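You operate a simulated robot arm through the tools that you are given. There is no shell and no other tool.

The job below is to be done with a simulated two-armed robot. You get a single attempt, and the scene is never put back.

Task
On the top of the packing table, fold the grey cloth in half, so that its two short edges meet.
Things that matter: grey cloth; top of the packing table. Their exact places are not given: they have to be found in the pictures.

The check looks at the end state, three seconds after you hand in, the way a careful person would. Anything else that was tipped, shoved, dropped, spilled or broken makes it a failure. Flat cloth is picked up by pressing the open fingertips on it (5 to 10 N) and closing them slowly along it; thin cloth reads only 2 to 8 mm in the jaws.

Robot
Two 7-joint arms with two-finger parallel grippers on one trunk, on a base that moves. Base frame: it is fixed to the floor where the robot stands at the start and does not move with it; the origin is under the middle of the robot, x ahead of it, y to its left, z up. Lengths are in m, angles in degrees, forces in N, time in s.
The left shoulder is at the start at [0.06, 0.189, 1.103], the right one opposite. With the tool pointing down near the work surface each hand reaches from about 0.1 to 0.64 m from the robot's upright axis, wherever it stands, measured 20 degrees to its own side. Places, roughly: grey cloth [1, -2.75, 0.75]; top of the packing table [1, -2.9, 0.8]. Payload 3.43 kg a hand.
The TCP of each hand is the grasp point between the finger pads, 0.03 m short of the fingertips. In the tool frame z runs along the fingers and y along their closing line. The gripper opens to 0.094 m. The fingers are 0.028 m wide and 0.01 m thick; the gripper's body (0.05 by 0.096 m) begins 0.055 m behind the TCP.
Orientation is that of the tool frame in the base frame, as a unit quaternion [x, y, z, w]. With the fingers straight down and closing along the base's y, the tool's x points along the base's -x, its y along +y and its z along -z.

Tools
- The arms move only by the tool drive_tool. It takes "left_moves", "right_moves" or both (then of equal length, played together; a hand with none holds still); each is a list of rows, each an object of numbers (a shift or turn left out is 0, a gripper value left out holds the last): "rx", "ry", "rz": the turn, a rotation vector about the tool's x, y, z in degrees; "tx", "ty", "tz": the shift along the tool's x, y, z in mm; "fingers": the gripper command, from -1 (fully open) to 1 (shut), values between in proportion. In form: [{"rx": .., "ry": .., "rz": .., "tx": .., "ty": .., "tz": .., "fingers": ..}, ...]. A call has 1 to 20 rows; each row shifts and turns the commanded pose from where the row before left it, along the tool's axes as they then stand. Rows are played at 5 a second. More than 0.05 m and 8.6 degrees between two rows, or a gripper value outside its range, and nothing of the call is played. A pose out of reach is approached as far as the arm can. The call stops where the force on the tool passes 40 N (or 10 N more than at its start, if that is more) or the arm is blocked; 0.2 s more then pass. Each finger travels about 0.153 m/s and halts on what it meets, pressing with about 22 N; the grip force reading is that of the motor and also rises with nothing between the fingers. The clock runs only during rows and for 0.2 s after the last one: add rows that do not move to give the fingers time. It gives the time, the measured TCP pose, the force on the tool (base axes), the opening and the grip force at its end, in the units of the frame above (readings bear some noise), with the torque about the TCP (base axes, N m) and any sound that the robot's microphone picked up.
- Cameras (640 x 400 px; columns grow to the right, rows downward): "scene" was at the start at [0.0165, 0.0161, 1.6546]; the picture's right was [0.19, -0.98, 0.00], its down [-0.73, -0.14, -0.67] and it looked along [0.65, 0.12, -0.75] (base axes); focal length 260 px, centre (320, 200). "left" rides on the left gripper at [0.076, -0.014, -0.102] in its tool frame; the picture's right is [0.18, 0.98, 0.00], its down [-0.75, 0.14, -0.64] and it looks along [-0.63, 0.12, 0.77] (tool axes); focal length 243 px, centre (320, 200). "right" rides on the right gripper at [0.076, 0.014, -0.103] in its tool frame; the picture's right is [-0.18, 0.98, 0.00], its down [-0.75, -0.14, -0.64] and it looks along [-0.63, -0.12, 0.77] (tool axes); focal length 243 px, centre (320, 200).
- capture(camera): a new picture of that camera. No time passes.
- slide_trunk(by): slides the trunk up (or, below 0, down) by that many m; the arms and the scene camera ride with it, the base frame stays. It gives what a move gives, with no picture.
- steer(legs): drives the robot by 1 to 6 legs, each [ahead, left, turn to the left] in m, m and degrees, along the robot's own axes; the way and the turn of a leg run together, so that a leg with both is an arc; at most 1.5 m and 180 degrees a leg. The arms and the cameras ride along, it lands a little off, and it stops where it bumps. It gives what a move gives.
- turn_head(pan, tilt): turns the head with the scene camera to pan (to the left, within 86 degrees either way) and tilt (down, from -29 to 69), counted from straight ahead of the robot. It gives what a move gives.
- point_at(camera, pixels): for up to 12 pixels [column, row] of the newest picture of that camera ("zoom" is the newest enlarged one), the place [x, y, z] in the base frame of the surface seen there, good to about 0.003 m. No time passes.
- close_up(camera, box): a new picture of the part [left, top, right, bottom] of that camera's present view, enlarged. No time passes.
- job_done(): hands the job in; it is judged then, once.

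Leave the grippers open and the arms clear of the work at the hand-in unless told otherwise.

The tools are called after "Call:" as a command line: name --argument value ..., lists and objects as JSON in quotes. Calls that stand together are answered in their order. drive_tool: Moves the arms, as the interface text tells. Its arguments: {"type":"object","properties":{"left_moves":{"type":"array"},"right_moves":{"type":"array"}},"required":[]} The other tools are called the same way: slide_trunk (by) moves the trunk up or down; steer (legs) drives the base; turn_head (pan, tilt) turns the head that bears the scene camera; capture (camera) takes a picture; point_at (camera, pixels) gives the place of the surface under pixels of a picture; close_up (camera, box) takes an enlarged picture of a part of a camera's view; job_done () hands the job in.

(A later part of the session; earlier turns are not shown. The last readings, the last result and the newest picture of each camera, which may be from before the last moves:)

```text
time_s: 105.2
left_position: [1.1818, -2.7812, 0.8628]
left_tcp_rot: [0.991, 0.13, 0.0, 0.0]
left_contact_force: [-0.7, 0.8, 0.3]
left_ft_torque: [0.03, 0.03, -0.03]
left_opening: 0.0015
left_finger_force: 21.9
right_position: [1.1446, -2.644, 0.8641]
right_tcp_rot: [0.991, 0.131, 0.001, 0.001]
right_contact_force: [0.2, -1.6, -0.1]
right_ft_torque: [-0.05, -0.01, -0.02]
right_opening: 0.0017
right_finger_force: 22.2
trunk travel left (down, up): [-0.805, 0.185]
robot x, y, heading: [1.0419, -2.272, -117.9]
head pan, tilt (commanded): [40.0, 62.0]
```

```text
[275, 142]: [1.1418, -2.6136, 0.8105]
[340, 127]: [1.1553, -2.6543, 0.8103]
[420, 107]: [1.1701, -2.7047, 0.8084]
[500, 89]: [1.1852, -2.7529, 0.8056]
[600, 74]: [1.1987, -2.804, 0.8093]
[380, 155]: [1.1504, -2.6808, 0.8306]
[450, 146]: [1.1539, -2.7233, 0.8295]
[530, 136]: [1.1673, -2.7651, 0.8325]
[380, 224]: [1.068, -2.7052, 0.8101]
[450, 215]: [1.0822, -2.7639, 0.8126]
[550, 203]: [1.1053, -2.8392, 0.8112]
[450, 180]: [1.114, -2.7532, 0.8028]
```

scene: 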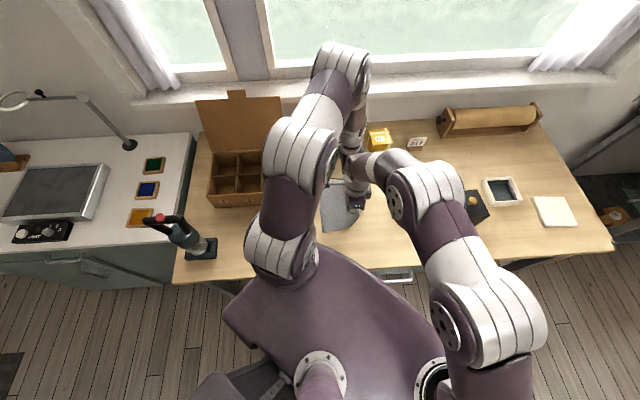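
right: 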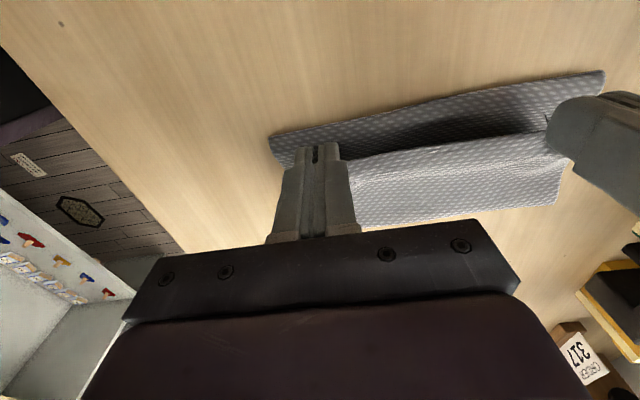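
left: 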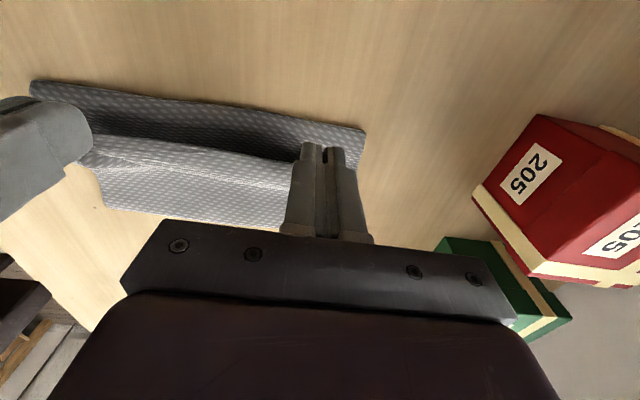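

The fold formed where the cloth left the table (0.33); it needs to be at about 0.315. I retrace and lay a bit more: hands another 13 mm right and 14 mm lower, then check the flat end.

Call:
drive_tool --left_moves '[{"tx": -8.4, "tz": -11.6}, {"tx": -11.8, "tz": -12.6}, {"tx": -12.7, "tz": -10.8}, {"tx": -14.1, "tz": -8.1}, {"tx": -14.7, "tz": -6.4}, {"tx": -15.4, "tz": -3.6}, {"tx": -15.6, "tz": -0.9}, {"tx": -13.8, "tz": 1.6}, {"tx": -6, "tz": 6}, {"tx": -7, "tz": 8}, {}, {}]' --right_moves '[{"tx": -8.4, "tz": -11.6}, {"tx": -11.8, "tz": -12.6}, {"tx": -12.7, "tz": -10.8}, {"tx": -14.1, "tz": -8.1}, {"tx": -14.7, "tz": -6.4}, {"tx": -15.4, "tz": -3.6}, {"tx": -15.6, "tz": -0.9}, {"tx": -13.8, "tz": 1.6}, {"tx": -6, "tz": 6}, {"tx": -7, "tz": 8}, {}, {}]'

Call:
capture --camera "left"

Call:
point_at --camera "left" --pixels '[[240, 5], [240, 40], [240, 60], [240, 80], [240, 90], [240, 100], [240, 110], [240, 120], [240, 130], [240, 140], [240, 155], [240, 165]]'

Call:
close_up --camera "scene" --box '[290, 150, 410, 250]'

```text
time_s: 107.8
left_position: [1.0646, -2.8115, 0.8999]
left_tcp_rot: [0.991, 0.13, 0.001, 0.0]
left_contact_force: [0.1, 0.9, -0.6]
left_ft_torque: [0.02, -0.01, 0.0]
left_opening: 0.0016
left_finger_force: 21.8
right_position: [1.0297, -2.674, 0.9029]
right_tcp_rot: [0.991, 0.131, -0.001, -0.001]
right_contact_force: [-0.2, -0.7, 0.3]
right_ft_torque: [-0.01, -0.03, 0.0]
right_opening: 0.0017
right_finger_force: 22.2
trunk travel left (down, up): [-0.805, 0.185]
robot x, y, heading: [1.0369, -2.274, -118.0]
head pan, tilt (commanded): [40.0, 62.0]
```

```text
taken
```

left: 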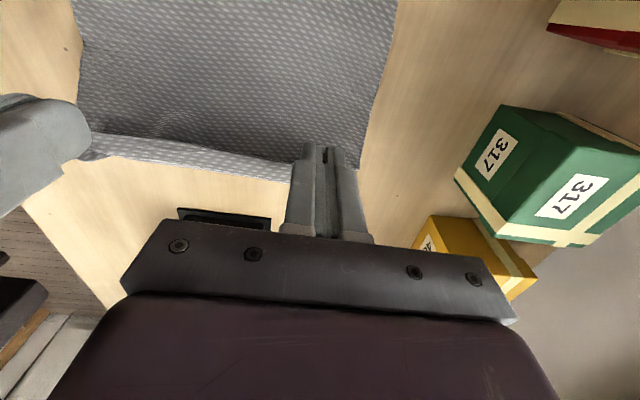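

```text
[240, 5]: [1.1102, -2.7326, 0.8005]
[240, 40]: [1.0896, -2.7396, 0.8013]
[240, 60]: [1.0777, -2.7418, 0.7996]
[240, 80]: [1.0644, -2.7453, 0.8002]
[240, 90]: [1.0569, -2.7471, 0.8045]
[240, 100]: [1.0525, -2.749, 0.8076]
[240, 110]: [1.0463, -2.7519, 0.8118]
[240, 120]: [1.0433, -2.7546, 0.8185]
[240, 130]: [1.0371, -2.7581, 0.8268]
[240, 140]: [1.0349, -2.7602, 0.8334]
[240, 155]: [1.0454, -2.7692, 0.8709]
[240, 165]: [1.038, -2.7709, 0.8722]
```

```text
4.00 times, centred on (350, 200) of scene
```

zoom: 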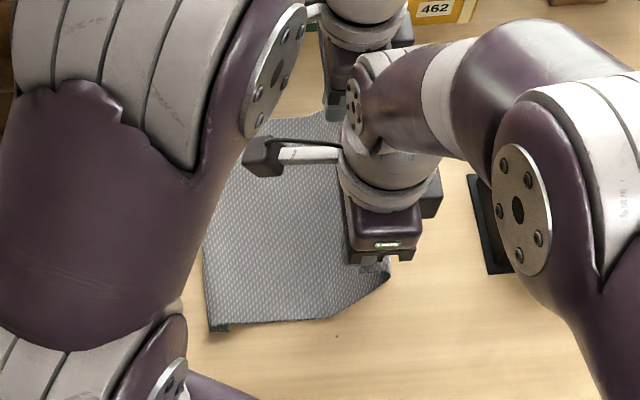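

The cloth is now flat up to 0.316. I fold back again (9 rows) and measure.

Call:
drive_tool --left_moves '[{"tx": 14.9, "tz": -5.2}, {"tx": 13.9, "tz": -1.8}, {"tx": 14.2, "tz": 0.8}, {"tx": 14.1, "tz": 3.2}, {"tx": 13.9, "tz": 4.9}, {"tx": 13.9, "tz": 6.7}, {"tx": 13.6, "tz": 8.8}, {"tx": 12.3, "tz": 11.5}, {"tx": 9.2, "tz": 10.9}, {}, {}]' --right_moves '[{"tx": 14.5, "tz": -5.2}, {"tx": 13.5, "tz": -1.8}, {"tx": 13.8, "tz": 0.9}, {"tx": 14.1, "tz": 3.3}, {"tx": 13.9, "tz": 5.0}, {"tx": 13.9, "tz": 6.9}, {"tx": 13.6, "tz": 9.0}, {"tx": 12.3, "tz": 11.7}, {"tx": 9.2, "tz": 11.1}, {}, {}]'

Call:
capture --camera "left"

Call:
capture --camera "right"

```text
time_s: 110.2
left_position: [1.182, -2.7803, 0.861]
left_tcp_rot: [0.991, 0.131, 0.0, 0.0]
left_contact_force: [0.6, -0.1, 0.7]
left_ft_torque: [0.0, -0.02, 0.0]
left_opening: 0.0013
left_finger_force: 21.5
right_position: [1.1457, -2.6434, 0.8608]
right_tcp_rot: [0.991, 0.131, 0.002, 0.0]
right_contact_force: [0.5, 0.4, 0.6]
right_ft_torque: [0.0, 0.01, 0.01]
right_opening: 0.0021
right_finger_force: 22.3
trunk travel left (down, up): [-0.805, 0.185]
robot x, y, heading: [1.0428, -2.2753, -118.2]
head pan, tilt (commanded): [40.0, 62.0]
```

```text
taken
```

left: 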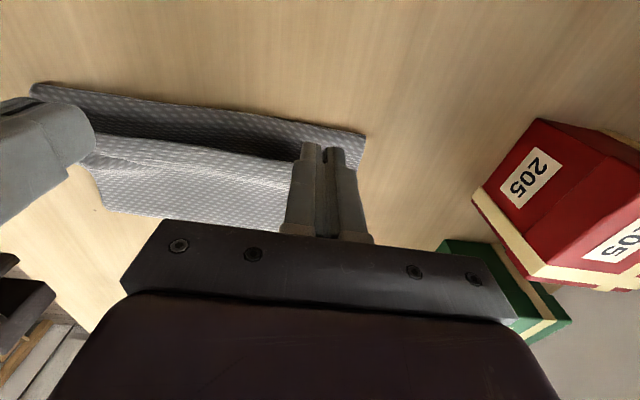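

```text
taken
```

right: 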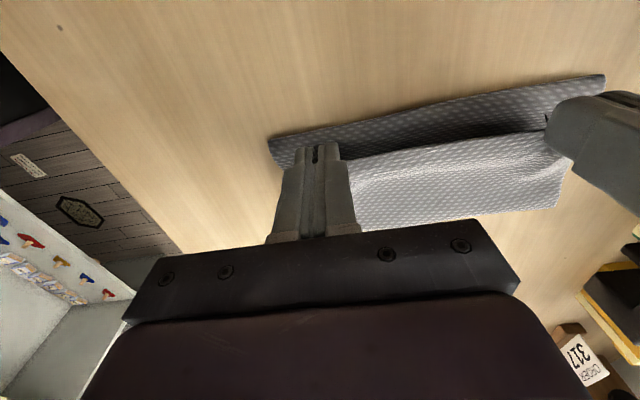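

Call:
point_at --camera "left" --pixels '[[35, 86], [120, 97], [200, 108], [280, 121], [362, 136], [110, 136], [200, 149], [280, 161], [110, 208], [180, 219], [265, 231], [200, 180]]'

Call:
point_at --camera "right" --pixels '[[275, 145], [340, 128], [420, 109], [500, 91], [600, 76], [380, 156], [450, 146], [530, 135], [380, 227], [450, 219], [550, 207], [450, 180]]'

```text
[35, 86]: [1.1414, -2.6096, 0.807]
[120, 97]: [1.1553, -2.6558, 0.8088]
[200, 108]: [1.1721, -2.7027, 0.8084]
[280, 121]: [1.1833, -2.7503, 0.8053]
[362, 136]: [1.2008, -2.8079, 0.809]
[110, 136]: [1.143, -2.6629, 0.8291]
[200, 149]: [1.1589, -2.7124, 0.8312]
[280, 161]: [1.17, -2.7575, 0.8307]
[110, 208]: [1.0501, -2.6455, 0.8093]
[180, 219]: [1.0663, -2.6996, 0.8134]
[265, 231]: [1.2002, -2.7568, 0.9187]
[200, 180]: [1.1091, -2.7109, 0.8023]
```

```text
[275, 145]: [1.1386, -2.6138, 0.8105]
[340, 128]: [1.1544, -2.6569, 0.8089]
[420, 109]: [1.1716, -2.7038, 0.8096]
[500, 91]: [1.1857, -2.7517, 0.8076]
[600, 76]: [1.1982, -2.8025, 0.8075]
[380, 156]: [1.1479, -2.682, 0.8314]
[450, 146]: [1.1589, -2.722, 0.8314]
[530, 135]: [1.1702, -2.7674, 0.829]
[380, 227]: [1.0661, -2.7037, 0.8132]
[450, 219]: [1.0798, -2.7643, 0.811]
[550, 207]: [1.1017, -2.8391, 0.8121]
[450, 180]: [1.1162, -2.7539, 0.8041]
```

The fold again settles at 0.33 – it follows the final hand position. Rolling means the fold moves half as far as the hands, so I move the hands 30 mm right at this height and see whether the fold goes to about 0.315.

Call:
drive_tool --left_moves '[{"tx": -7.5}, {"tx": -7.5}, {"tx": -7.5}, {"tx": -7.5}, {}, {}]' --right_moves '[{"tx": -7.5}, {"tx": -7.5}, {"tx": -7.5}, {"tx": -7.5}, {}, {}]'

Call:
capture --camera "left"

Call:
capture --camera "right"

```text
time_s: 111.7
left_position: [1.1535, -2.7872, 0.8623]
left_tcp_rot: [0.991, 0.13, 0.001, 0.0]
left_contact_force: [-0.8, 0.4, 0.8]
left_ft_torque: [-0.04, 0.0, 0.02]
left_opening: 0.0012
left_finger_force: 22.1
right_position: [1.115, -2.6519, 0.8613]
right_tcp_rot: [0.991, 0.131, 0.001, 0.0]
right_contact_force: [0.5, -0.3, 0.2]
right_ft_torque: [0.05, -0.03, -0.05]
right_opening: 0.0016
right_finger_force: 22.0
trunk travel left (down, up): [-0.805, 0.185]
robot x, y, heading: [1.0387, -2.2742, -118.0]
head pan, tilt (commanded): [40.0, 62.0]
```

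```text
taken
```

left: 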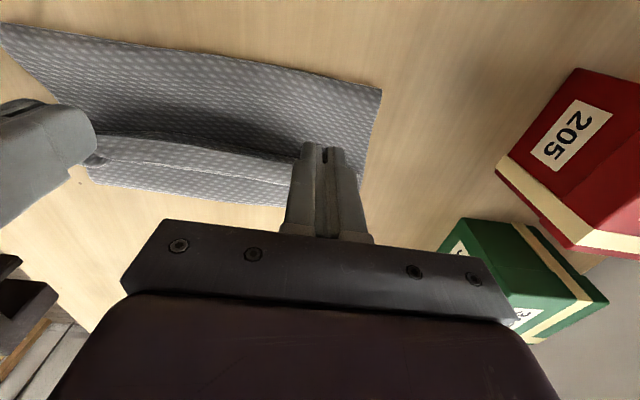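

```text
taken
```

right: 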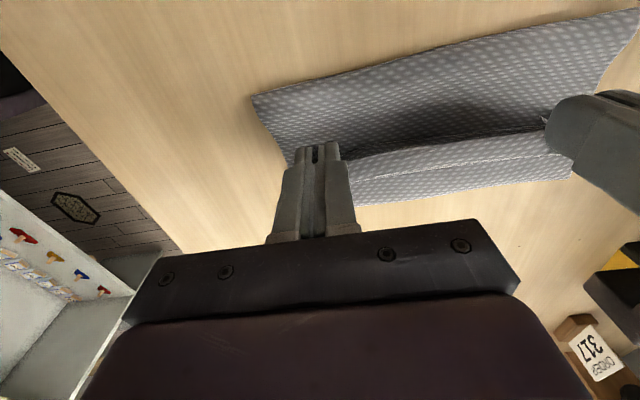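

Call:
point_at --camera "left" --pixels '[[10, 28], [100, 40], [200, 57], [300, 74], [375, 90], [110, 136], [200, 149], [110, 183], [200, 199], [275, 207], [200, 165], [200, 185]]'

Call:
point_at --camera "right" --pixels '[[258, 98], [340, 76], [440, 50], [540, 28], [630, 14], [380, 155], [450, 146], [380, 202], [450, 193], [560, 179], [450, 165], [450, 180]]'

```text
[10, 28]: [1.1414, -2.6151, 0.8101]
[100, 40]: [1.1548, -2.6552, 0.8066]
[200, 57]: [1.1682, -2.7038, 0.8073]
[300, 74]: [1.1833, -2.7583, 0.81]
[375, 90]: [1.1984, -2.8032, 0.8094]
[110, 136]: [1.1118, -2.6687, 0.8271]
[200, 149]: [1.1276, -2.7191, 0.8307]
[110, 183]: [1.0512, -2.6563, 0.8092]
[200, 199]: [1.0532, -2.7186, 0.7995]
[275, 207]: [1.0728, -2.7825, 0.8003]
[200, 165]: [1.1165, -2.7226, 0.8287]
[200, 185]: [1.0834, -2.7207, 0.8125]
```

```text
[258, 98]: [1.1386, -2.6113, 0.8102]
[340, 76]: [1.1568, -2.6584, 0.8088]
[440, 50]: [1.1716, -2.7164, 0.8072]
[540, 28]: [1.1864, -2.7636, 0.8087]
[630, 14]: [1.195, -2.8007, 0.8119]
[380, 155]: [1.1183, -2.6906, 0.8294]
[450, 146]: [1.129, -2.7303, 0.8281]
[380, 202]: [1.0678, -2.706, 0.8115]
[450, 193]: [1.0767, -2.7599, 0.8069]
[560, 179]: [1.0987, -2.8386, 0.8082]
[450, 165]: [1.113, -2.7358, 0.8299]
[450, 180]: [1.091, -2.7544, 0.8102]
```

Fold stays at 0.328; slack just gathers by the hands. Lowering the edge fully should push that slack toward the fold. I move 42 mm left and 24 mm down in six steps, to just above the lower edge, and look.

Call:
drive_tool --left_moves '[{"tx": 7, "tz": 3}, {"tx": 7, "tz": 3}, {"tx": 7, "tz": 4}, {"tx": 7, "tz": 4}, {"tx": 7, "tz": 5}, {"tx": 6, "tz": 5}, {}, {}]' --right_moves '[{"tx": 7, "tz": 3}, {"tx": 7, "tz": 3}, {"tx": 7, "tz": 4}, {"tx": 7, "tz": 4}, {"tx": 7, "tz": 5}, {"tx": 7, "tz": 5}, {}, {}]'

Call:
capture --camera "left"

Call:
capture --camera "right"

```text
time_s: 113.5
left_position: [1.194, -2.7768, 0.8369]
left_tcp_rot: [0.991, 0.131, 0.001, 0.0]
left_contact_force: [-0.3, 0.7, 1.3]
left_ft_torque: [0.01, -0.01, 0.01]
left_opening: 0.0013
left_finger_force: 22.0
right_position: [1.1556, -2.6407, 0.8386]
right_tcp_rot: [0.991, 0.132, 0.001, 0.0]
right_contact_force: [-0.5, 1.0, 0.5]
right_ft_torque: [-0.03, 0.0, -0.03]
right_opening: 0.0017
right_finger_force: 22.1
trunk travel left (down, up): [-0.805, 0.185]
robot x, y, heading: [1.0374, -2.2734, -118.0]
head pan, tilt (commanded): [40.0, 62.0]
```

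```text
taken
```

left: 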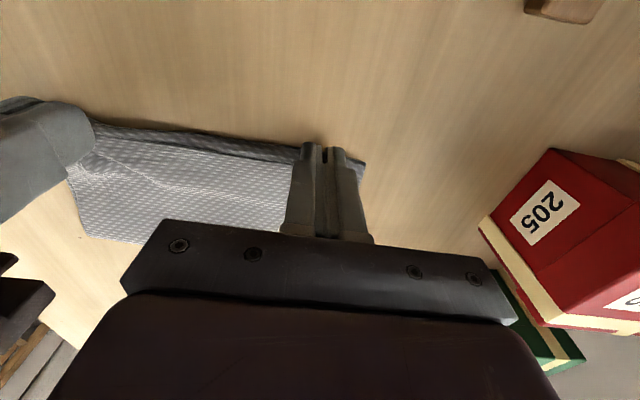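

```text
taken
```

right: 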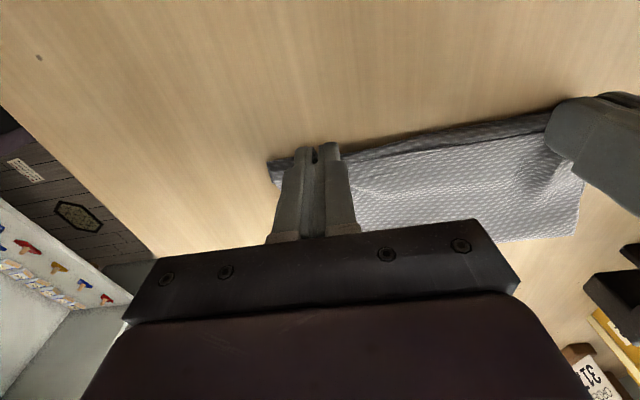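

Call:
close_up --camera "right" --box '[260, 80, 600, 260]'

Call:
point_at --camera "right" --pixels '[[272, 165], [380, 145], [450, 132], [530, 118], [380, 158], [450, 146], [530, 136], [500, 241], [574, 235], [450, 180], [450, 200], [480, 225]]'

Call:
point_at --camera "left" --pixels '[[100, 125], [180, 134], [260, 144], [362, 166], [120, 137], [200, 148], [280, 161], [85, 235], [120, 242], [150, 243], [200, 180], [200, 205]]'

```text
1.88 times, centred on (430, 170) of right
```

zoom: 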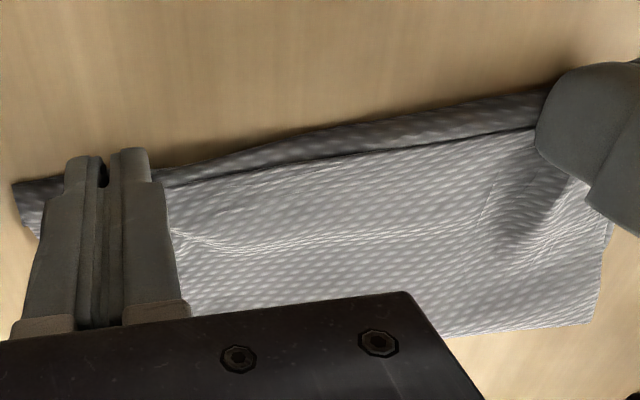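

```text
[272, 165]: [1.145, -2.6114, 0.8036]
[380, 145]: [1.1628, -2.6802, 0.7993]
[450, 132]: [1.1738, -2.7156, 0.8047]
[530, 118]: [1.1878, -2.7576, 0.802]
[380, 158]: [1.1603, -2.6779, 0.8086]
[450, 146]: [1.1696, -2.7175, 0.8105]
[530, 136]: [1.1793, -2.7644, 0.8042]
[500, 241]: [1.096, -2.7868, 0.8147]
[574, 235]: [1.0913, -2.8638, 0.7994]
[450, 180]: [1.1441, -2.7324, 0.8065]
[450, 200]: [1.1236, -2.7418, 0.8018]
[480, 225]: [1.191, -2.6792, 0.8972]
```

```text
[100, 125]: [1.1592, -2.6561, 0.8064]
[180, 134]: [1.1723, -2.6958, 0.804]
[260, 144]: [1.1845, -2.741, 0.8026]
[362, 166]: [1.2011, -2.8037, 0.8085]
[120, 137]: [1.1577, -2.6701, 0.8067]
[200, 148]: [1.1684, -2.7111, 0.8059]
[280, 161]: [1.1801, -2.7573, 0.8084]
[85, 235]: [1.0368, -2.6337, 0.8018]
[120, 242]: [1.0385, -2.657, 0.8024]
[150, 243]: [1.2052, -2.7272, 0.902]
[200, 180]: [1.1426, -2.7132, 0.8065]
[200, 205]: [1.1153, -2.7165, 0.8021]
```

Lowering did push the slack: the held edge is now at 0.4265 over the lower edge at 0.4335, and the near end of the fold is at 0.316–0.32. I check the fold's far part in the enlarged right view.

Call:
point_at --camera "zoom" --pixels '[[450, 330], [500, 326], [550, 322], [590, 316], [595, 300], [605, 240], [500, 310], [550, 300], [500, 270], [300, 240], [300, 280], [440, 230]]'

Call:
close_up --camera "scene" --box '[290, 150, 410, 250]'

```text
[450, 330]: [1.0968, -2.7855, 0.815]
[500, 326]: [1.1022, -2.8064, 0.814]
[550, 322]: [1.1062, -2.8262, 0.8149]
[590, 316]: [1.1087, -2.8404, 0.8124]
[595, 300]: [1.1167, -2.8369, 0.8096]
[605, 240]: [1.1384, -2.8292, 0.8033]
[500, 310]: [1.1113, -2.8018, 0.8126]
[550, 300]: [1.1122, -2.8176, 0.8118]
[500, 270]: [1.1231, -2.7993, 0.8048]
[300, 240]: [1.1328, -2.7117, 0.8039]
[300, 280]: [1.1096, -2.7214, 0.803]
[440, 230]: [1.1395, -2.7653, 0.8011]
```

```text
4.00 times, centred on (350, 200) of scene
```

zoom: 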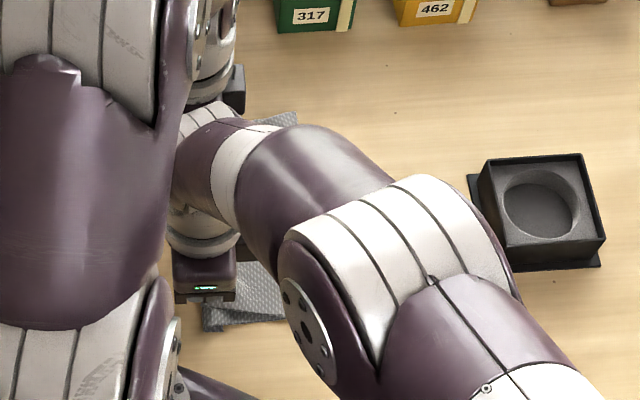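

Edges are nearly aligned; the fold loop (z≈0.815) is at about 0.335 and some slack lies as bumps in the top layer. I lower the last 3–4 mm, then open the jaws slowly and see how the top layer settles.

Call:
drive_tool --left_moves '[{"tz": 1.5}, {"tz": 1.5}, {}]' --right_moves '[{"tz": 2}, {"tz": 2}, {}]'

```text
time_s: 114.2
left_position: [1.1932, -2.7768, 0.8332]
left_tcp_rot: [0.992, 0.13, 0.001, 0.0]
left_contact_force: [0.1, 1.0, 0.6]
left_ft_torque: [0.08, -0.01, 0.02]
left_opening: 0.0012
left_finger_force: 22.5
right_position: [1.1557, -2.6399, 0.8334]
right_tcp_rot: [0.991, 0.132, 0.001, 0.0]
right_contact_force: [0.5, -0.1, 0.1]
right_ft_torque: [-0.01, 0.02, 0.02]
right_opening: 0.0017
right_finger_force: 22.1
trunk travel left (down, up): [-0.805, 0.185]
robot x, y, heading: [1.044, -2.2714, -117.5]
head pan, tilt (commanded): [40.0, 62.0]
```

Tips are about 3 mm above the table, no load. I open both jaws slowly to 28 mm, then raise straight up 60 mm.

Call:
drive_tool --left_moves '[{"fingers": 0.9}, {"fingers": 0.8}, {"fingers": 0.7}, {"fingers": 0.6}, {"fingers": 0.5}, {"fingers": 0.4}, {}, {"tz": -5}, {"tz": -10}, {"tz": -20}, {"tz": -25}, {}]' --right_moves '[{"fingers": 0.9}, {"fingers": 0.8}, {"fingers": 0.7}, {"fingers": 0.6}, {"fingers": 0.5}, {"fingers": 0.4}, {}, {"tz": -5}, {"tz": -10}, {"tz": -20}, {"tz": -25}, {}]'

Call:
capture --camera "left"

Call:
capture --camera "right"

```text
time_s: 116.8
left_position: [1.1933, -2.7793, 0.8944]
left_tcp_rot: [0.991, 0.13, 0.0, -0.001]
left_contact_force: [-0.1, 0.2, -0.2]
left_ft_torque: [0.01, 0.0, 0.0]
left_opening: 0.0283
left_finger_force: 0.0
right_position: [1.1552, -2.6419, 0.8944]
right_tcp_rot: [0.991, 0.131, 0.0, -0.001]
right_contact_force: [-0.3, -0.1, 0.2]
right_ft_torque: [0.02, 0.0, -0.01]
right_opening: 0.0282
right_finger_force: 0.0
trunk travel left (down, up): [-0.805, 0.185]
robot x, y, heading: [1.0445, -2.2751, -117.8]
head pan, tilt (commanded): [40.0, 62.0]
```

```text
taken
```

left: 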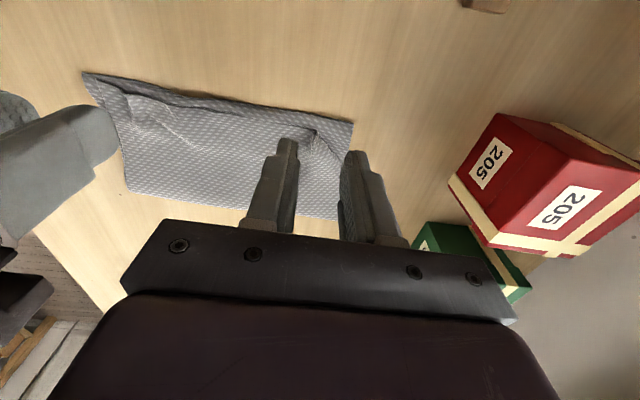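

```text
taken
```

right: 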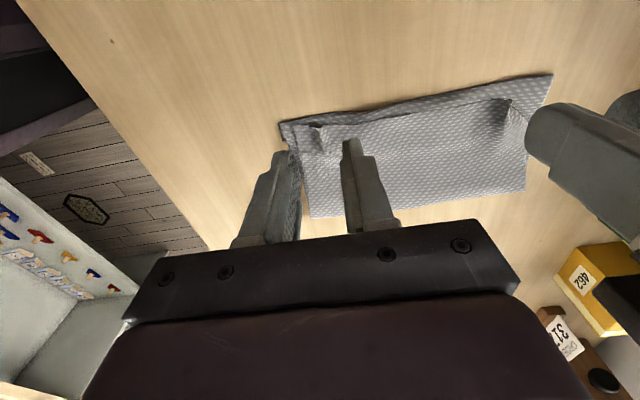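

Released. It looks like a proper fold with some wrinkles. I take close-ups and measure.

Call:
close_up --camera "left" --box '[60, 40, 380, 240]'

Call:
point_at --camera "left" --pixels '[[85, 75], [180, 94], [250, 104], [350, 124], [140, 97], [220, 110], [300, 128], [127, 188], [200, 203], [320, 217], [335, 200], [180, 130]]'

Call:
close_up --camera "right" --box '[260, 50, 580, 250]'

Call:
point_at --camera "right" --pixels '[[283, 124], [350, 110], [420, 95], [480, 85], [550, 76], [320, 127], [400, 115], [460, 105], [505, 100], [315, 214], [440, 205], [522, 188]]'

```text
2.00 times, centred on (220, 140) of left
```

zoom: 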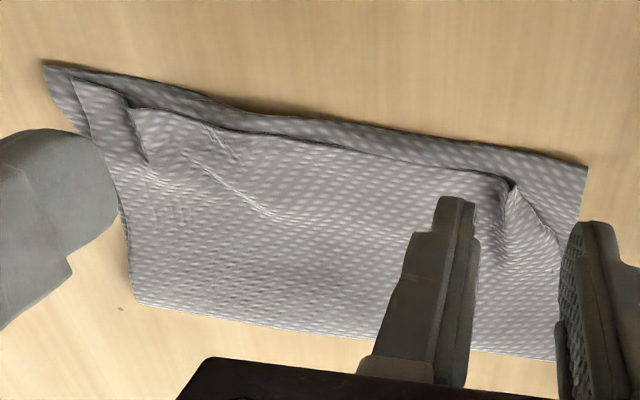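

```text
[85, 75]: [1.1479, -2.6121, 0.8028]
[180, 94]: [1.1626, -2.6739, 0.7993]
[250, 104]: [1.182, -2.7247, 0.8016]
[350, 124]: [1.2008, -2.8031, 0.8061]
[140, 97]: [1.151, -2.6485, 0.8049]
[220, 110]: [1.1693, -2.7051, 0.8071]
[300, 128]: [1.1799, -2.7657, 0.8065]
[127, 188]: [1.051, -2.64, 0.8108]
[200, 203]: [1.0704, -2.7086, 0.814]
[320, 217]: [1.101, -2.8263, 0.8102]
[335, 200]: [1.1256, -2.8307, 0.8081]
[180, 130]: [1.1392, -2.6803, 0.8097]
```

```text
2.00 times, centred on (420, 150) of right
```

zoom: 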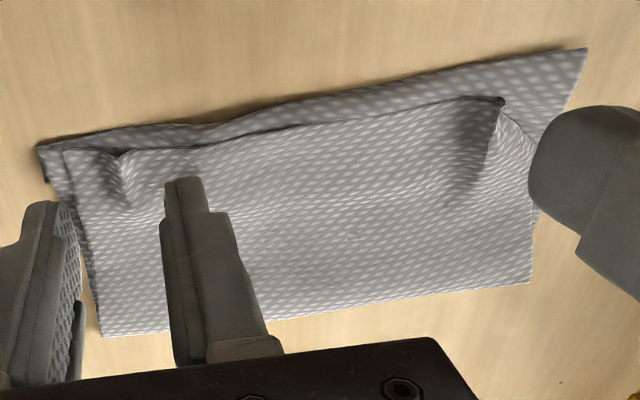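

```text
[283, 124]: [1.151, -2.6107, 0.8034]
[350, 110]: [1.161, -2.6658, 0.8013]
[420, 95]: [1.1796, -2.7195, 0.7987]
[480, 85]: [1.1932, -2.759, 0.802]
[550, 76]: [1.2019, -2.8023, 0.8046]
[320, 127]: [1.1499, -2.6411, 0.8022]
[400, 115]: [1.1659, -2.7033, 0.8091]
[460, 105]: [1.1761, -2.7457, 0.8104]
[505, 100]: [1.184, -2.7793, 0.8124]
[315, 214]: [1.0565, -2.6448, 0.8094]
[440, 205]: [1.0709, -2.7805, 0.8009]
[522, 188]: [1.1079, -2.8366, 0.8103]
```

The edges meet within about 1 cm along the middle; the far top corner still has a ridge from the grip. I move both hands up and the right one back to view everything from above.

Call:
drive_tool --left_moves '[{"tz": -25}, {"tz": -25}, {"tz": -25}, {"tz": -25}, {"tx": 25}, {"tx": 25}, {"tx": 25}, {"tx": 25}]' --right_moves '[{"tz": -25}, {"tz": -25}, {"tz": -25}, {"tz": -25}, {"tx": -30, "ty": -30}, {"tx": -30, "ty": -30}, {"tx": -30, "ty": -30}, {"tx": -30, "ty": -30}]'

Call:
capture --camera "scene"

Call:
capture --camera "left"

Call:
capture --camera "right"

```text
time_s: 118.7
left_position: [1.2884, -2.7508, 0.9941]
left_tcp_rot: [0.991, 0.131, 0.002, 0.001]
left_contact_force: [-0.3, -0.4, 0.0]
left_ft_torque: [-0.02, -0.02, 0.03]
left_opening: 0.0283
left_finger_force: 0.0
right_position: [1.01, -2.5563, 0.9933]
right_tcp_rot: [0.991, 0.131, 0.001, 0.0]
right_contact_force: [0.4, -0.5, 0.1]
right_ft_torque: [0.01, -0.04, 0.01]
right_opening: 0.0283
right_finger_force: 0.1
trunk travel left (down, up): [-0.805, 0.185]
robot x, y, heading: [1.0372, -2.274, -118.1]
head pan, tilt (commanded): [40.0, 62.0]
```

```text
taken
```

scene: 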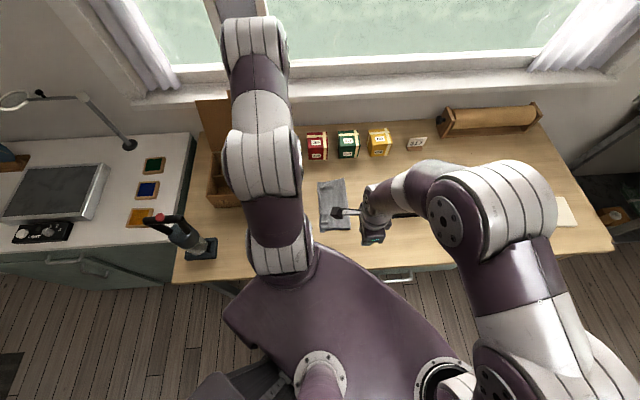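

```text
taken
```

left: 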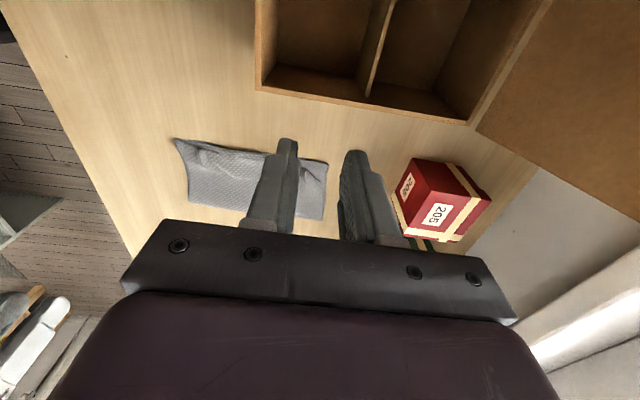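

```text
taken
```

right: 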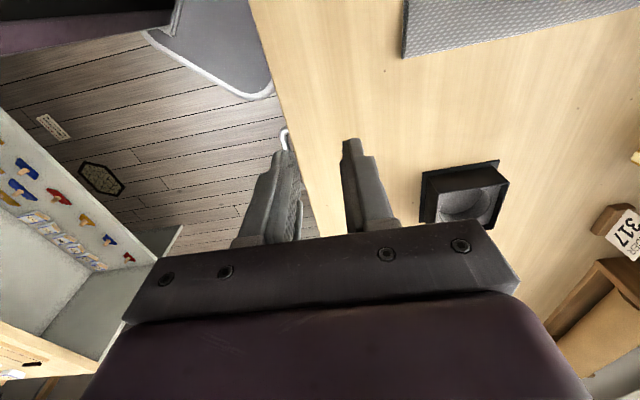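

Call:
close_up --camera "scene" --box '[295, 165, 375, 245]'

Call:
close_up --camera "left" --box '[150, 110, 350, 235]'

```text
5.00 times, centred on (335, 205) of scene
```

zoom: 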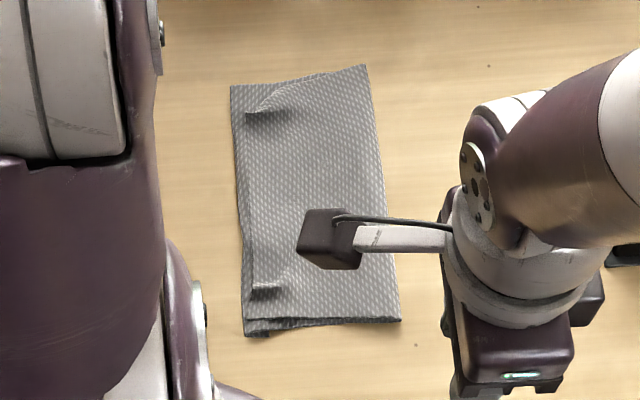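

```text
3.20 times, centred on (250, 172) of left
```

zoom: 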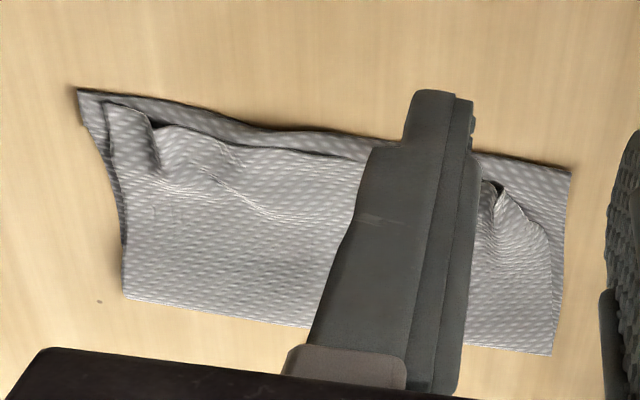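

From above it is a neat rectangle, but the far-left corner of the top layer is drawn in behind the grip ridge. I move the left hand to the right of it to see that corner closely.

Call:
drive_tool --left_moves '[{"tx": -30}, {"tx": -30}, {"tx": -30}, {"tx": -30}, {"tx": -30, "tz": 15}, {"tz": 20}, {"tz": 15}]'

Call:
capture --camera "left"

Call:
close_up --camera "left" --box '[220, 0, 460, 150]'

```text
time_s: 120.2
left_position: [1.144, -2.7897, 0.9419]
left_tcp_rot: [0.991, 0.13, 0.0, 0.0]
left_contact_force: [-0.4, 0.0, -0.2]
left_ft_torque: [0.0, -0.01, -0.02]
left_opening: 0.0281
left_finger_force: 0.1
right_position: [1.0107, -2.5577, 0.9944]
right_tcp_rot: [0.991, 0.132, 0.001, 0.0]
right_contact_force: [-0.4, -0.4, 0.8]
right_ft_torque: [0.02, -0.03, 0.02]
right_opening: 0.0283
right_finger_force: 0.1
trunk travel left (down, up): [-0.805, 0.185]
robot x, y, heading: [1.041, -2.2716, -117.6]
head pan, tilt (commanded): [40.0, 62.0]
```

```text
taken
```

left: 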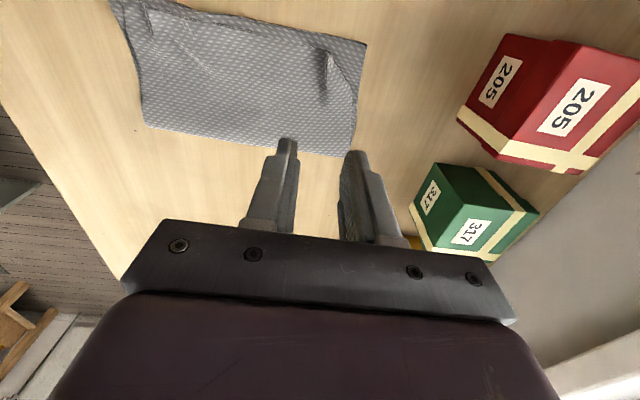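

```text
2.67 times, centred on (340, 75) of left
```

zoom: 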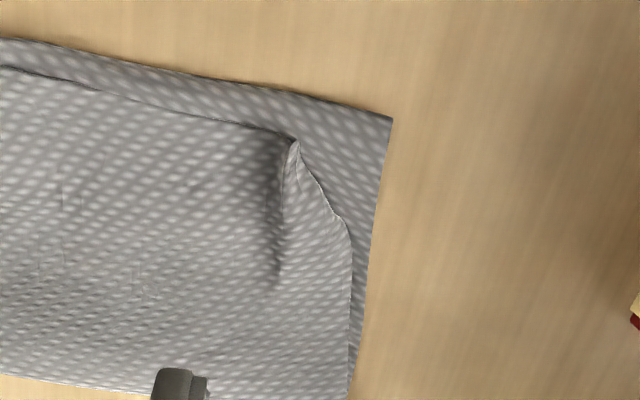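

I see it clearly: a grip ridge at zoom (288,145)–(275,280), with the top corner drawn in to (347,225) while the lower corner is at (390,118). I measure these.

Call:
point_at --camera "zoom" --pixels '[[293, 143], [284, 175], [280, 210], [276, 260], [347, 228], [330, 212], [388, 119], [310, 180], [200, 120], [350, 380], [358, 380], [320, 230]]'

Call:
close_up --camera "left" --box '[100, 0, 300, 125]'

```text
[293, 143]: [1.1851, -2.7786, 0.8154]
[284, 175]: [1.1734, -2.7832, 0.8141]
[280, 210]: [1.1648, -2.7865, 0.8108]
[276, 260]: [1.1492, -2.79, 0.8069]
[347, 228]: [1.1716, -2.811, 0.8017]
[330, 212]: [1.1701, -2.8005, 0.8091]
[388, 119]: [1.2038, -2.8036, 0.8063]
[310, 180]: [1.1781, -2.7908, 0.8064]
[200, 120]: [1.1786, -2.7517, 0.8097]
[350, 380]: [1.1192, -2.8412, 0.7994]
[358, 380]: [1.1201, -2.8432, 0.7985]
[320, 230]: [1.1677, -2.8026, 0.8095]
```

```text
3.20 times, centred on (200, 62) of left
```

zoom: 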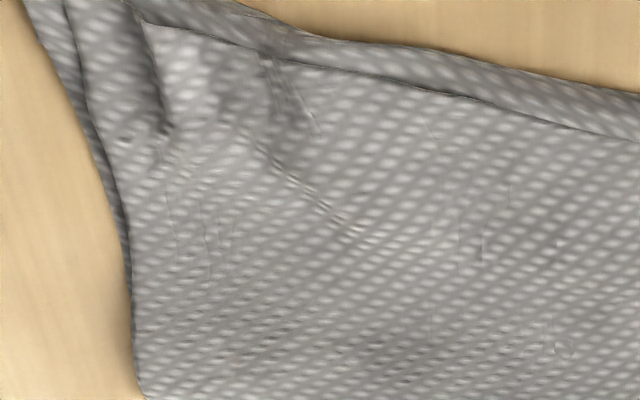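

The top corner lies 33 mm too far right but at the right depth, so it just needs turning outward. With closed left fingertips I'll press lightly on that flap and drag it left. First: close, move over the flap (0.400, 3.008) and descend near it.

Call:
drive_tool --left_moves '[{"tx": 8, "ty": 8, "fingers": 1.0}, {"tx": 9, "ty": 9}, {"tz": 25}, {"tz": 25}, {"tz": 25}, {"tz": 15}, {"tz": 5}, {}]'

Call:
close_up --camera "left" --box '[200, 60, 440, 210]'

```text
time_s: 122.0
left_position: [1.1666, -2.804, 0.8506]
left_tcp_rot: [0.991, 0.13, 0.001, 0.0]
left_contact_force: [-0.2, -0.7, 0.6]
left_ft_torque: [-0.03, 0.0, -0.03]
left_opening: 0.0
left_finger_force: 22.2
right_position: [1.0107, -2.5572, 0.9934]
right_tcp_rot: [0.991, 0.132, 0.001, 0.0]
right_contact_force: [1.0, 0.2, -0.4]
right_ft_torque: [0.01, 0.04, -0.03]
right_opening: 0.0282
right_finger_force: 0.1
trunk travel left (down, up): [-0.805, 0.185]
robot x, y, heading: [1.04, -2.2773, -117.6]
head pan, tilt (commanded): [40.0, 62.0]
```

```text
2.67 times, centred on (320, 135) of left
```

zoom: 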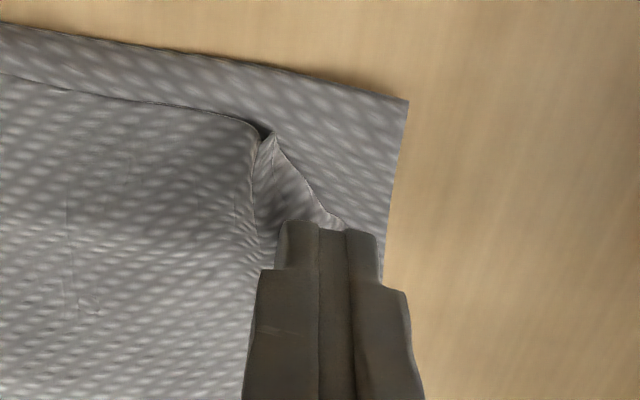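

The fingertip block is over the flap. I lower until light contact (about 3 N).

Call:
drive_tool --left_moves '[{"tz": 6}, {"tz": 4}, {"tz": 3}, {"tz": 2}, {"tz": 1.5}, {}, {}]'

```text
time_s: 123.7
left_position: [1.1648, -2.803, 0.8336]
left_tcp_rot: [0.992, 0.13, 0.001, 0.0]
left_contact_force: [-1.0, 0.2, 0.1]
left_ft_torque: [0.0, -0.03, -0.03]
left_opening: 0.0
left_finger_force: 21.8
right_position: [1.0106, -2.5576, 0.9939]
right_tcp_rot: [0.991, 0.131, 0.001, 0.0]
right_contact_force: [-0.1, -0.4, 0.2]
right_ft_torque: [0.01, 0.0, 0.0]
right_opening: 0.0283
right_finger_force: 0.1
trunk travel left (down, up): [-0.805, 0.185]
robot x, y, heading: [1.0404, -2.2767, -117.9]
head pan, tilt (commanded): [40.0, 62.0]
```

Call:
drive_tool --left_moves '[{"tz": 0.8}, {"tz": 0.5}, {}, {}]'

```text
time_s: 124.7
left_position: [1.1661, -2.8024, 0.8306]
left_tcp_rot: [0.991, 0.131, 0.001, 0.001]
left_contact_force: [0.9, -0.7, 6.1]
left_ft_torque: [0.04, -0.07, 0.0]
left_opening: 0.0003
left_finger_force: 22.4
right_position: [1.01, -2.5563, 0.9931]
right_tcp_rot: [0.991, 0.131, 0.001, 0.001]
right_contact_force: [-0.4, 0.1, -0.2]
right_ft_torque: [0.03, 0.02, -0.04]
right_opening: 0.0281
right_finger_force: 0.2
trunk travel left (down, up): [-0.805, 0.185]
robot x, y, heading: [1.0417, -2.2743, -117.9]
head pan, tilt (commanded): [40.0, 62.0]
```

6 N of press. I ease 0.2 mm and drag the flap 22 mm left and 6 mm outward in small steps, then lift.

Call:
drive_tool --left_moves '[{"tz": -0.2}, {"tx": 2.5, "ty": 0.7}, {"tx": 2.5, "ty": 0.7}, {"tx": 2.5, "ty": 0.7}, {"tx": 2.5, "ty": 0.7}, {"tx": 3, "ty": 0.8}, {"tx": 3, "ty": 0.8}, {"tx": 3, "ty": 0.8}, {"tx": 3, "ty": 0.8}, {}]'

Call:
close_up --camera "left" --box '[200, 60, 440, 210]'

```text
time_s: 126.8
left_position: [1.1875, -2.8032, 0.8326]
left_tcp_rot: [0.991, 0.131, 0.001, 0.0]
left_contact_force: [-0.9, 0.1, 2.6]
left_ft_torque: [0.05, -0.05, 0.02]
left_opening: 0.0
left_finger_force: 21.9
right_position: [1.0092, -2.5577, 0.9941]
right_tcp_rot: [0.991, 0.131, 0.001, 0.0]
right_contact_force: [0.7, 0.0, -0.3]
right_ft_torque: [-0.05, -0.02, -0.01]
right_opening: 0.0281
right_finger_force: 0.1
trunk travel left (down, up): [-0.805, 0.185]
robot x, y, heading: [1.0411, -2.2737, -118.0]
head pan, tilt (commanded): [40.0, 62.0]
```

```text
2.67 times, centred on (320, 135) of left
```

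zoom: 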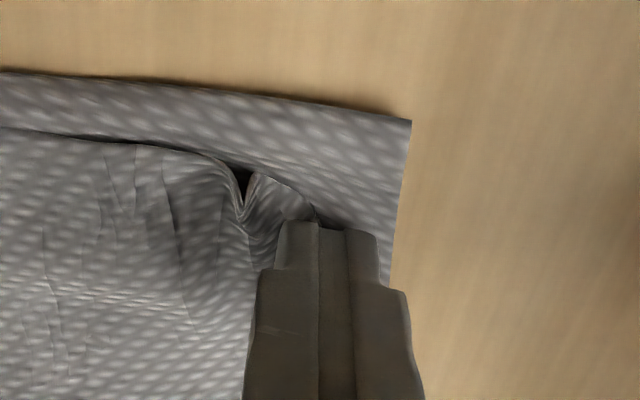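

Call:
drive_tool --left_moves '[{"tz": -3}, {"tz": -10}, {"tz": -20}, {"tz": -20}, {"tz": -20}, {"tx": -20, "tz": -10}, {"tx": -20, "tz": -10}, {"tx": -10}]'

Call:
capture --camera "left"

Call:
close_up --camera "left" --box '[80, 0, 400, 200]'

```text
time_s: 128.7
left_position: [1.1404, -2.8158, 0.9268]
left_tcp_rot: [0.991, 0.131, 0.001, 0.0]
left_contact_force: [-1.1, 0.0, -0.3]
left_ft_torque: [0.0, -0.04, 0.02]
left_opening: 0.0001
left_finger_force: 21.7
right_position: [1.0103, -2.5563, 0.9935]
right_tcp_rot: [0.991, 0.131, 0.001, 0.0]
right_contact_force: [-0.4, 0.6, -0.4]
right_ft_torque: [0.02, -0.02, 0.03]
right_opening: 0.0283
right_finger_force: 0.2
trunk travel left (down, up): [-0.805, 0.185]
robot x, y, heading: [1.0394, -2.2755, -118.0]
head pan, tilt (commanded): [40.0, 62.0]
```

```text
taken
```

left: 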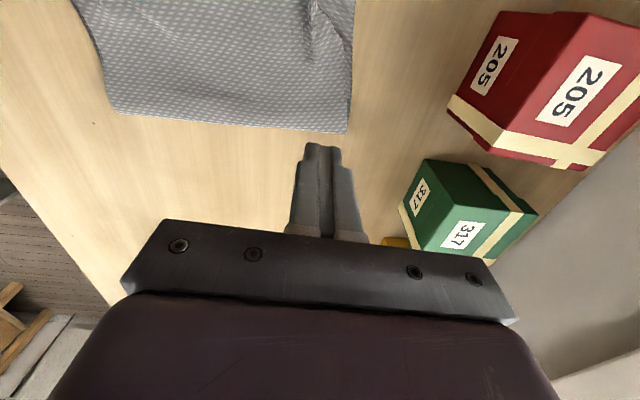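

```text
2.00 times, centred on (240, 100) of left
```

zoom: 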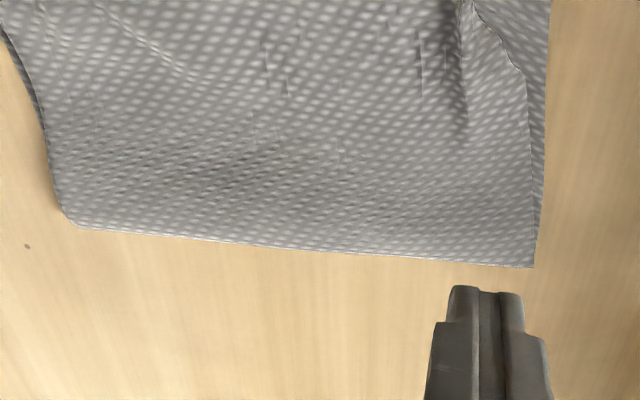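

The flap sprang back to much the same shape. I move the hand a bit left/up to view the whole edge and measure again.

Call:
drive_tool --left_moves '[{"tx": 15, "tz": -20}, {"tx": 15, "tz": -20}, {"tx": 10, "ty": -30}, {"ty": -30}]'

Call:
capture --camera "left"

Call:
close_up --camera "left" --box '[100, 20, 420, 220]'

```text
time_s: 129.7
left_position: [1.16, -2.7467, 0.9652]
left_tcp_rot: [0.991, 0.13, 0.001, 0.0]
left_contact_force: [1.2, 0.0, -0.2]
left_ft_torque: [-0.06, 0.01, -0.02]
left_opening: 0.0001
left_finger_force: 21.9
right_position: [1.0093, -2.5565, 0.9946]
right_tcp_rot: [0.991, 0.131, 0.001, -0.001]
right_contact_force: [-0.1, 0.2, -0.1]
right_ft_torque: [-0.05, 0.01, 0.04]
right_opening: 0.0282
right_finger_force: 0.0
trunk travel left (down, up): [-0.805, 0.185]
robot x, y, heading: [1.0356, -2.2738, -117.8]
head pan, tilt (commanded): [40.0, 62.0]
```

```text
taken
```

left: 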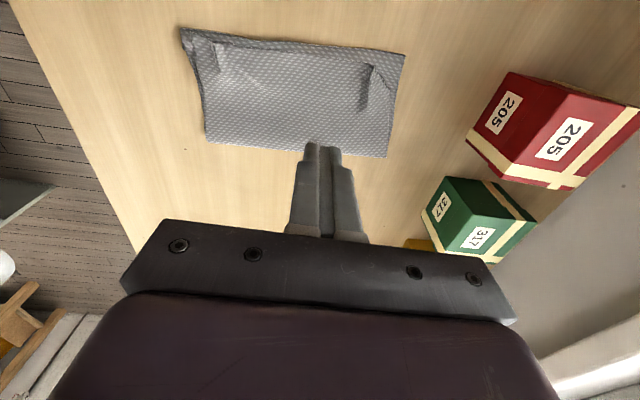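

```text
2.00 times, centred on (260, 120) of left
```

zoom: 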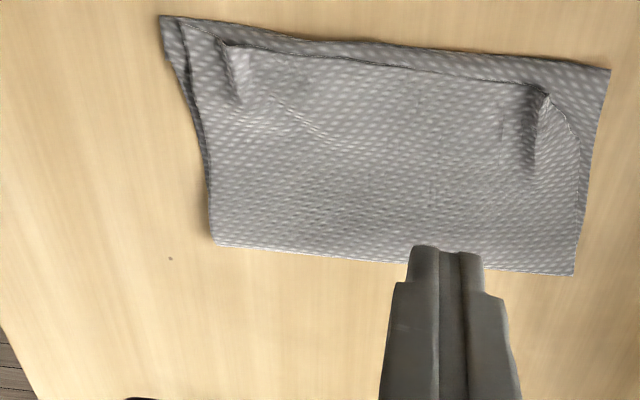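

Call:
point_at --camera "zoom" --pixels '[[163, 19], [300, 42], [450, 55], [605, 72], [187, 30], [225, 46], [350, 62], [470, 76], [540, 90], [578, 145], [572, 270], [215, 242]]'

Call:
point_at --camera "left" --pixels '[[240, 148], [300, 152], [375, 156], [210, 142], [205, 110], [196, 70], [390, 100], [300, 90], [250, 70], [340, 60], [370, 70], [213, 50]]'

```text
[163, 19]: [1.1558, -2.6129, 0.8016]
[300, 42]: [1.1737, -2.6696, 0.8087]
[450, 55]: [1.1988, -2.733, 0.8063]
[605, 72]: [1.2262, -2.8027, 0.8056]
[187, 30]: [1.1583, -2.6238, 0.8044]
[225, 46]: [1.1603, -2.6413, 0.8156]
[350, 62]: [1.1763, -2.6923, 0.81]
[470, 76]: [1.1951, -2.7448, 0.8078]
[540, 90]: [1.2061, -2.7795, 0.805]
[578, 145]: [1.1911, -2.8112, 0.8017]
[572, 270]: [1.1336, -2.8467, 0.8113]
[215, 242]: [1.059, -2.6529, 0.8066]
```

```text
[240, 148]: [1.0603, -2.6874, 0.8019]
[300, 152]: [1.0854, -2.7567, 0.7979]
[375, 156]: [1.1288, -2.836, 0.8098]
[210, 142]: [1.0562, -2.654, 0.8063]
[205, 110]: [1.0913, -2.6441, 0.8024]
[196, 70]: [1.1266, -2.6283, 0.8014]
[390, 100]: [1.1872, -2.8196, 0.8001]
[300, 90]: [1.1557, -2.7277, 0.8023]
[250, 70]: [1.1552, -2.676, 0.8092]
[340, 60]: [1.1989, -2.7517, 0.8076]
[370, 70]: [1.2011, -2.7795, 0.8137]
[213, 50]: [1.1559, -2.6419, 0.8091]
```

Both layers move together when dragged, and the stack turned about 5°. Edges match well except the far corner. The ridge there stands up, so I can grip only the ridge (top layer), lift that corner, and lay its tail outward. I measure the ridge line.

Call:
point_at --camera "zoom" --pixels '[[542, 92], [538, 105], [535, 120], [532, 140], [530, 160], [545, 110], [555, 105], [565, 125], [525, 120], [515, 120], [580, 150], [575, 170]]'

Call:
close_up --camera "left" --box '[320, 30, 440, 130]'

```text
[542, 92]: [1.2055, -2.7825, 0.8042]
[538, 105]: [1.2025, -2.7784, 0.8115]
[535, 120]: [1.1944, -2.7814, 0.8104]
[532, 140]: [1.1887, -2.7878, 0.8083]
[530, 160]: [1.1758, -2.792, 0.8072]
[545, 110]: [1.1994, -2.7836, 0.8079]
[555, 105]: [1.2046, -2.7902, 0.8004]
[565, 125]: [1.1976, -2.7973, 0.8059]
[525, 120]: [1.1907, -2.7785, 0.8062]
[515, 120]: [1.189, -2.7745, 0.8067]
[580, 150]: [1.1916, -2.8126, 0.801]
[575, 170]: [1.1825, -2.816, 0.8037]
```

```text
4.00 times, centred on (380, 80) of left
```

zoom: 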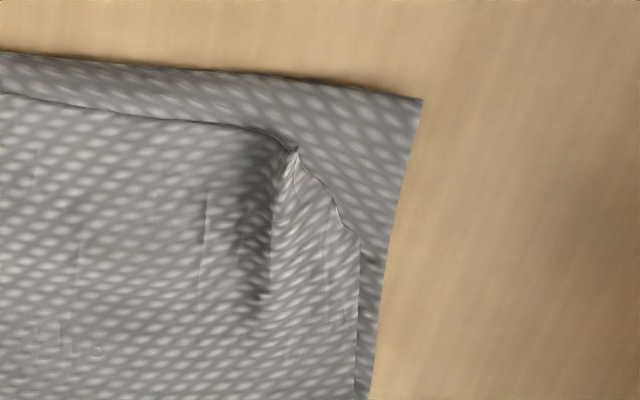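

The ridge crest runs along the jaw direction at about (0.443 across, 2.996 deep), about 11 mm tall. I open the left jaws to 24 mm, go above it and descend to just above, to grip the ridge alone.

Call:
drive_tool --left_moves '[{"tx": 11, "ty": 14, "fingers": 0.489}, {"tx": 11, "ty": 14}, {"tx": 11, "ty": 14.5}, {"tz": 30}, {"tz": 30}, {"tz": 30}, {"tz": 15}, {}]'

Call:
close_up --camera "left" --box '[200, 70, 440, 220]'

```text
time_s: 131.4
left_position: [1.2055, -2.7794, 0.8606]
left_tcp_rot: [0.991, 0.131, 0.001, 0.0]
left_contact_force: [-0.2, 0.0, -0.4]
left_ft_torque: [-0.03, -0.01, 0.02]
left_opening: 0.0242
left_finger_force: 0.0
right_position: [1.0102, -2.557, 0.9927]
right_tcp_rot: [0.991, 0.131, 0.001, 0.001]
right_contact_force: [-0.4, 0.4, 0.7]
right_ft_torque: [0.02, -0.02, -0.02]
right_opening: 0.0281
right_finger_force: 0.1
trunk travel left (down, up): [-0.805, 0.185]
robot x, y, heading: [1.0392, -2.2763, -117.8]
head pan, tilt (commanded): [40.0, 62.0]
```

```text
2.67 times, centred on (320, 145) of left
```

zoom: 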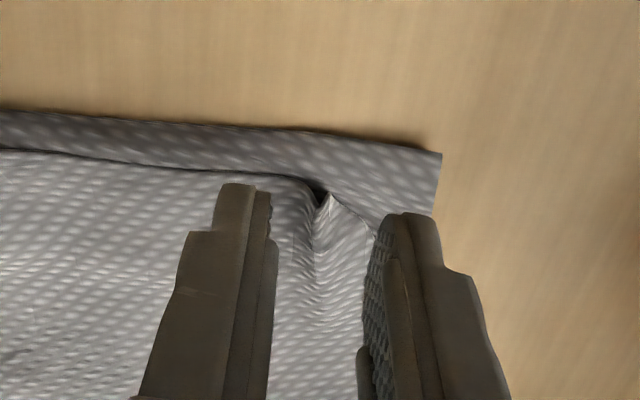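

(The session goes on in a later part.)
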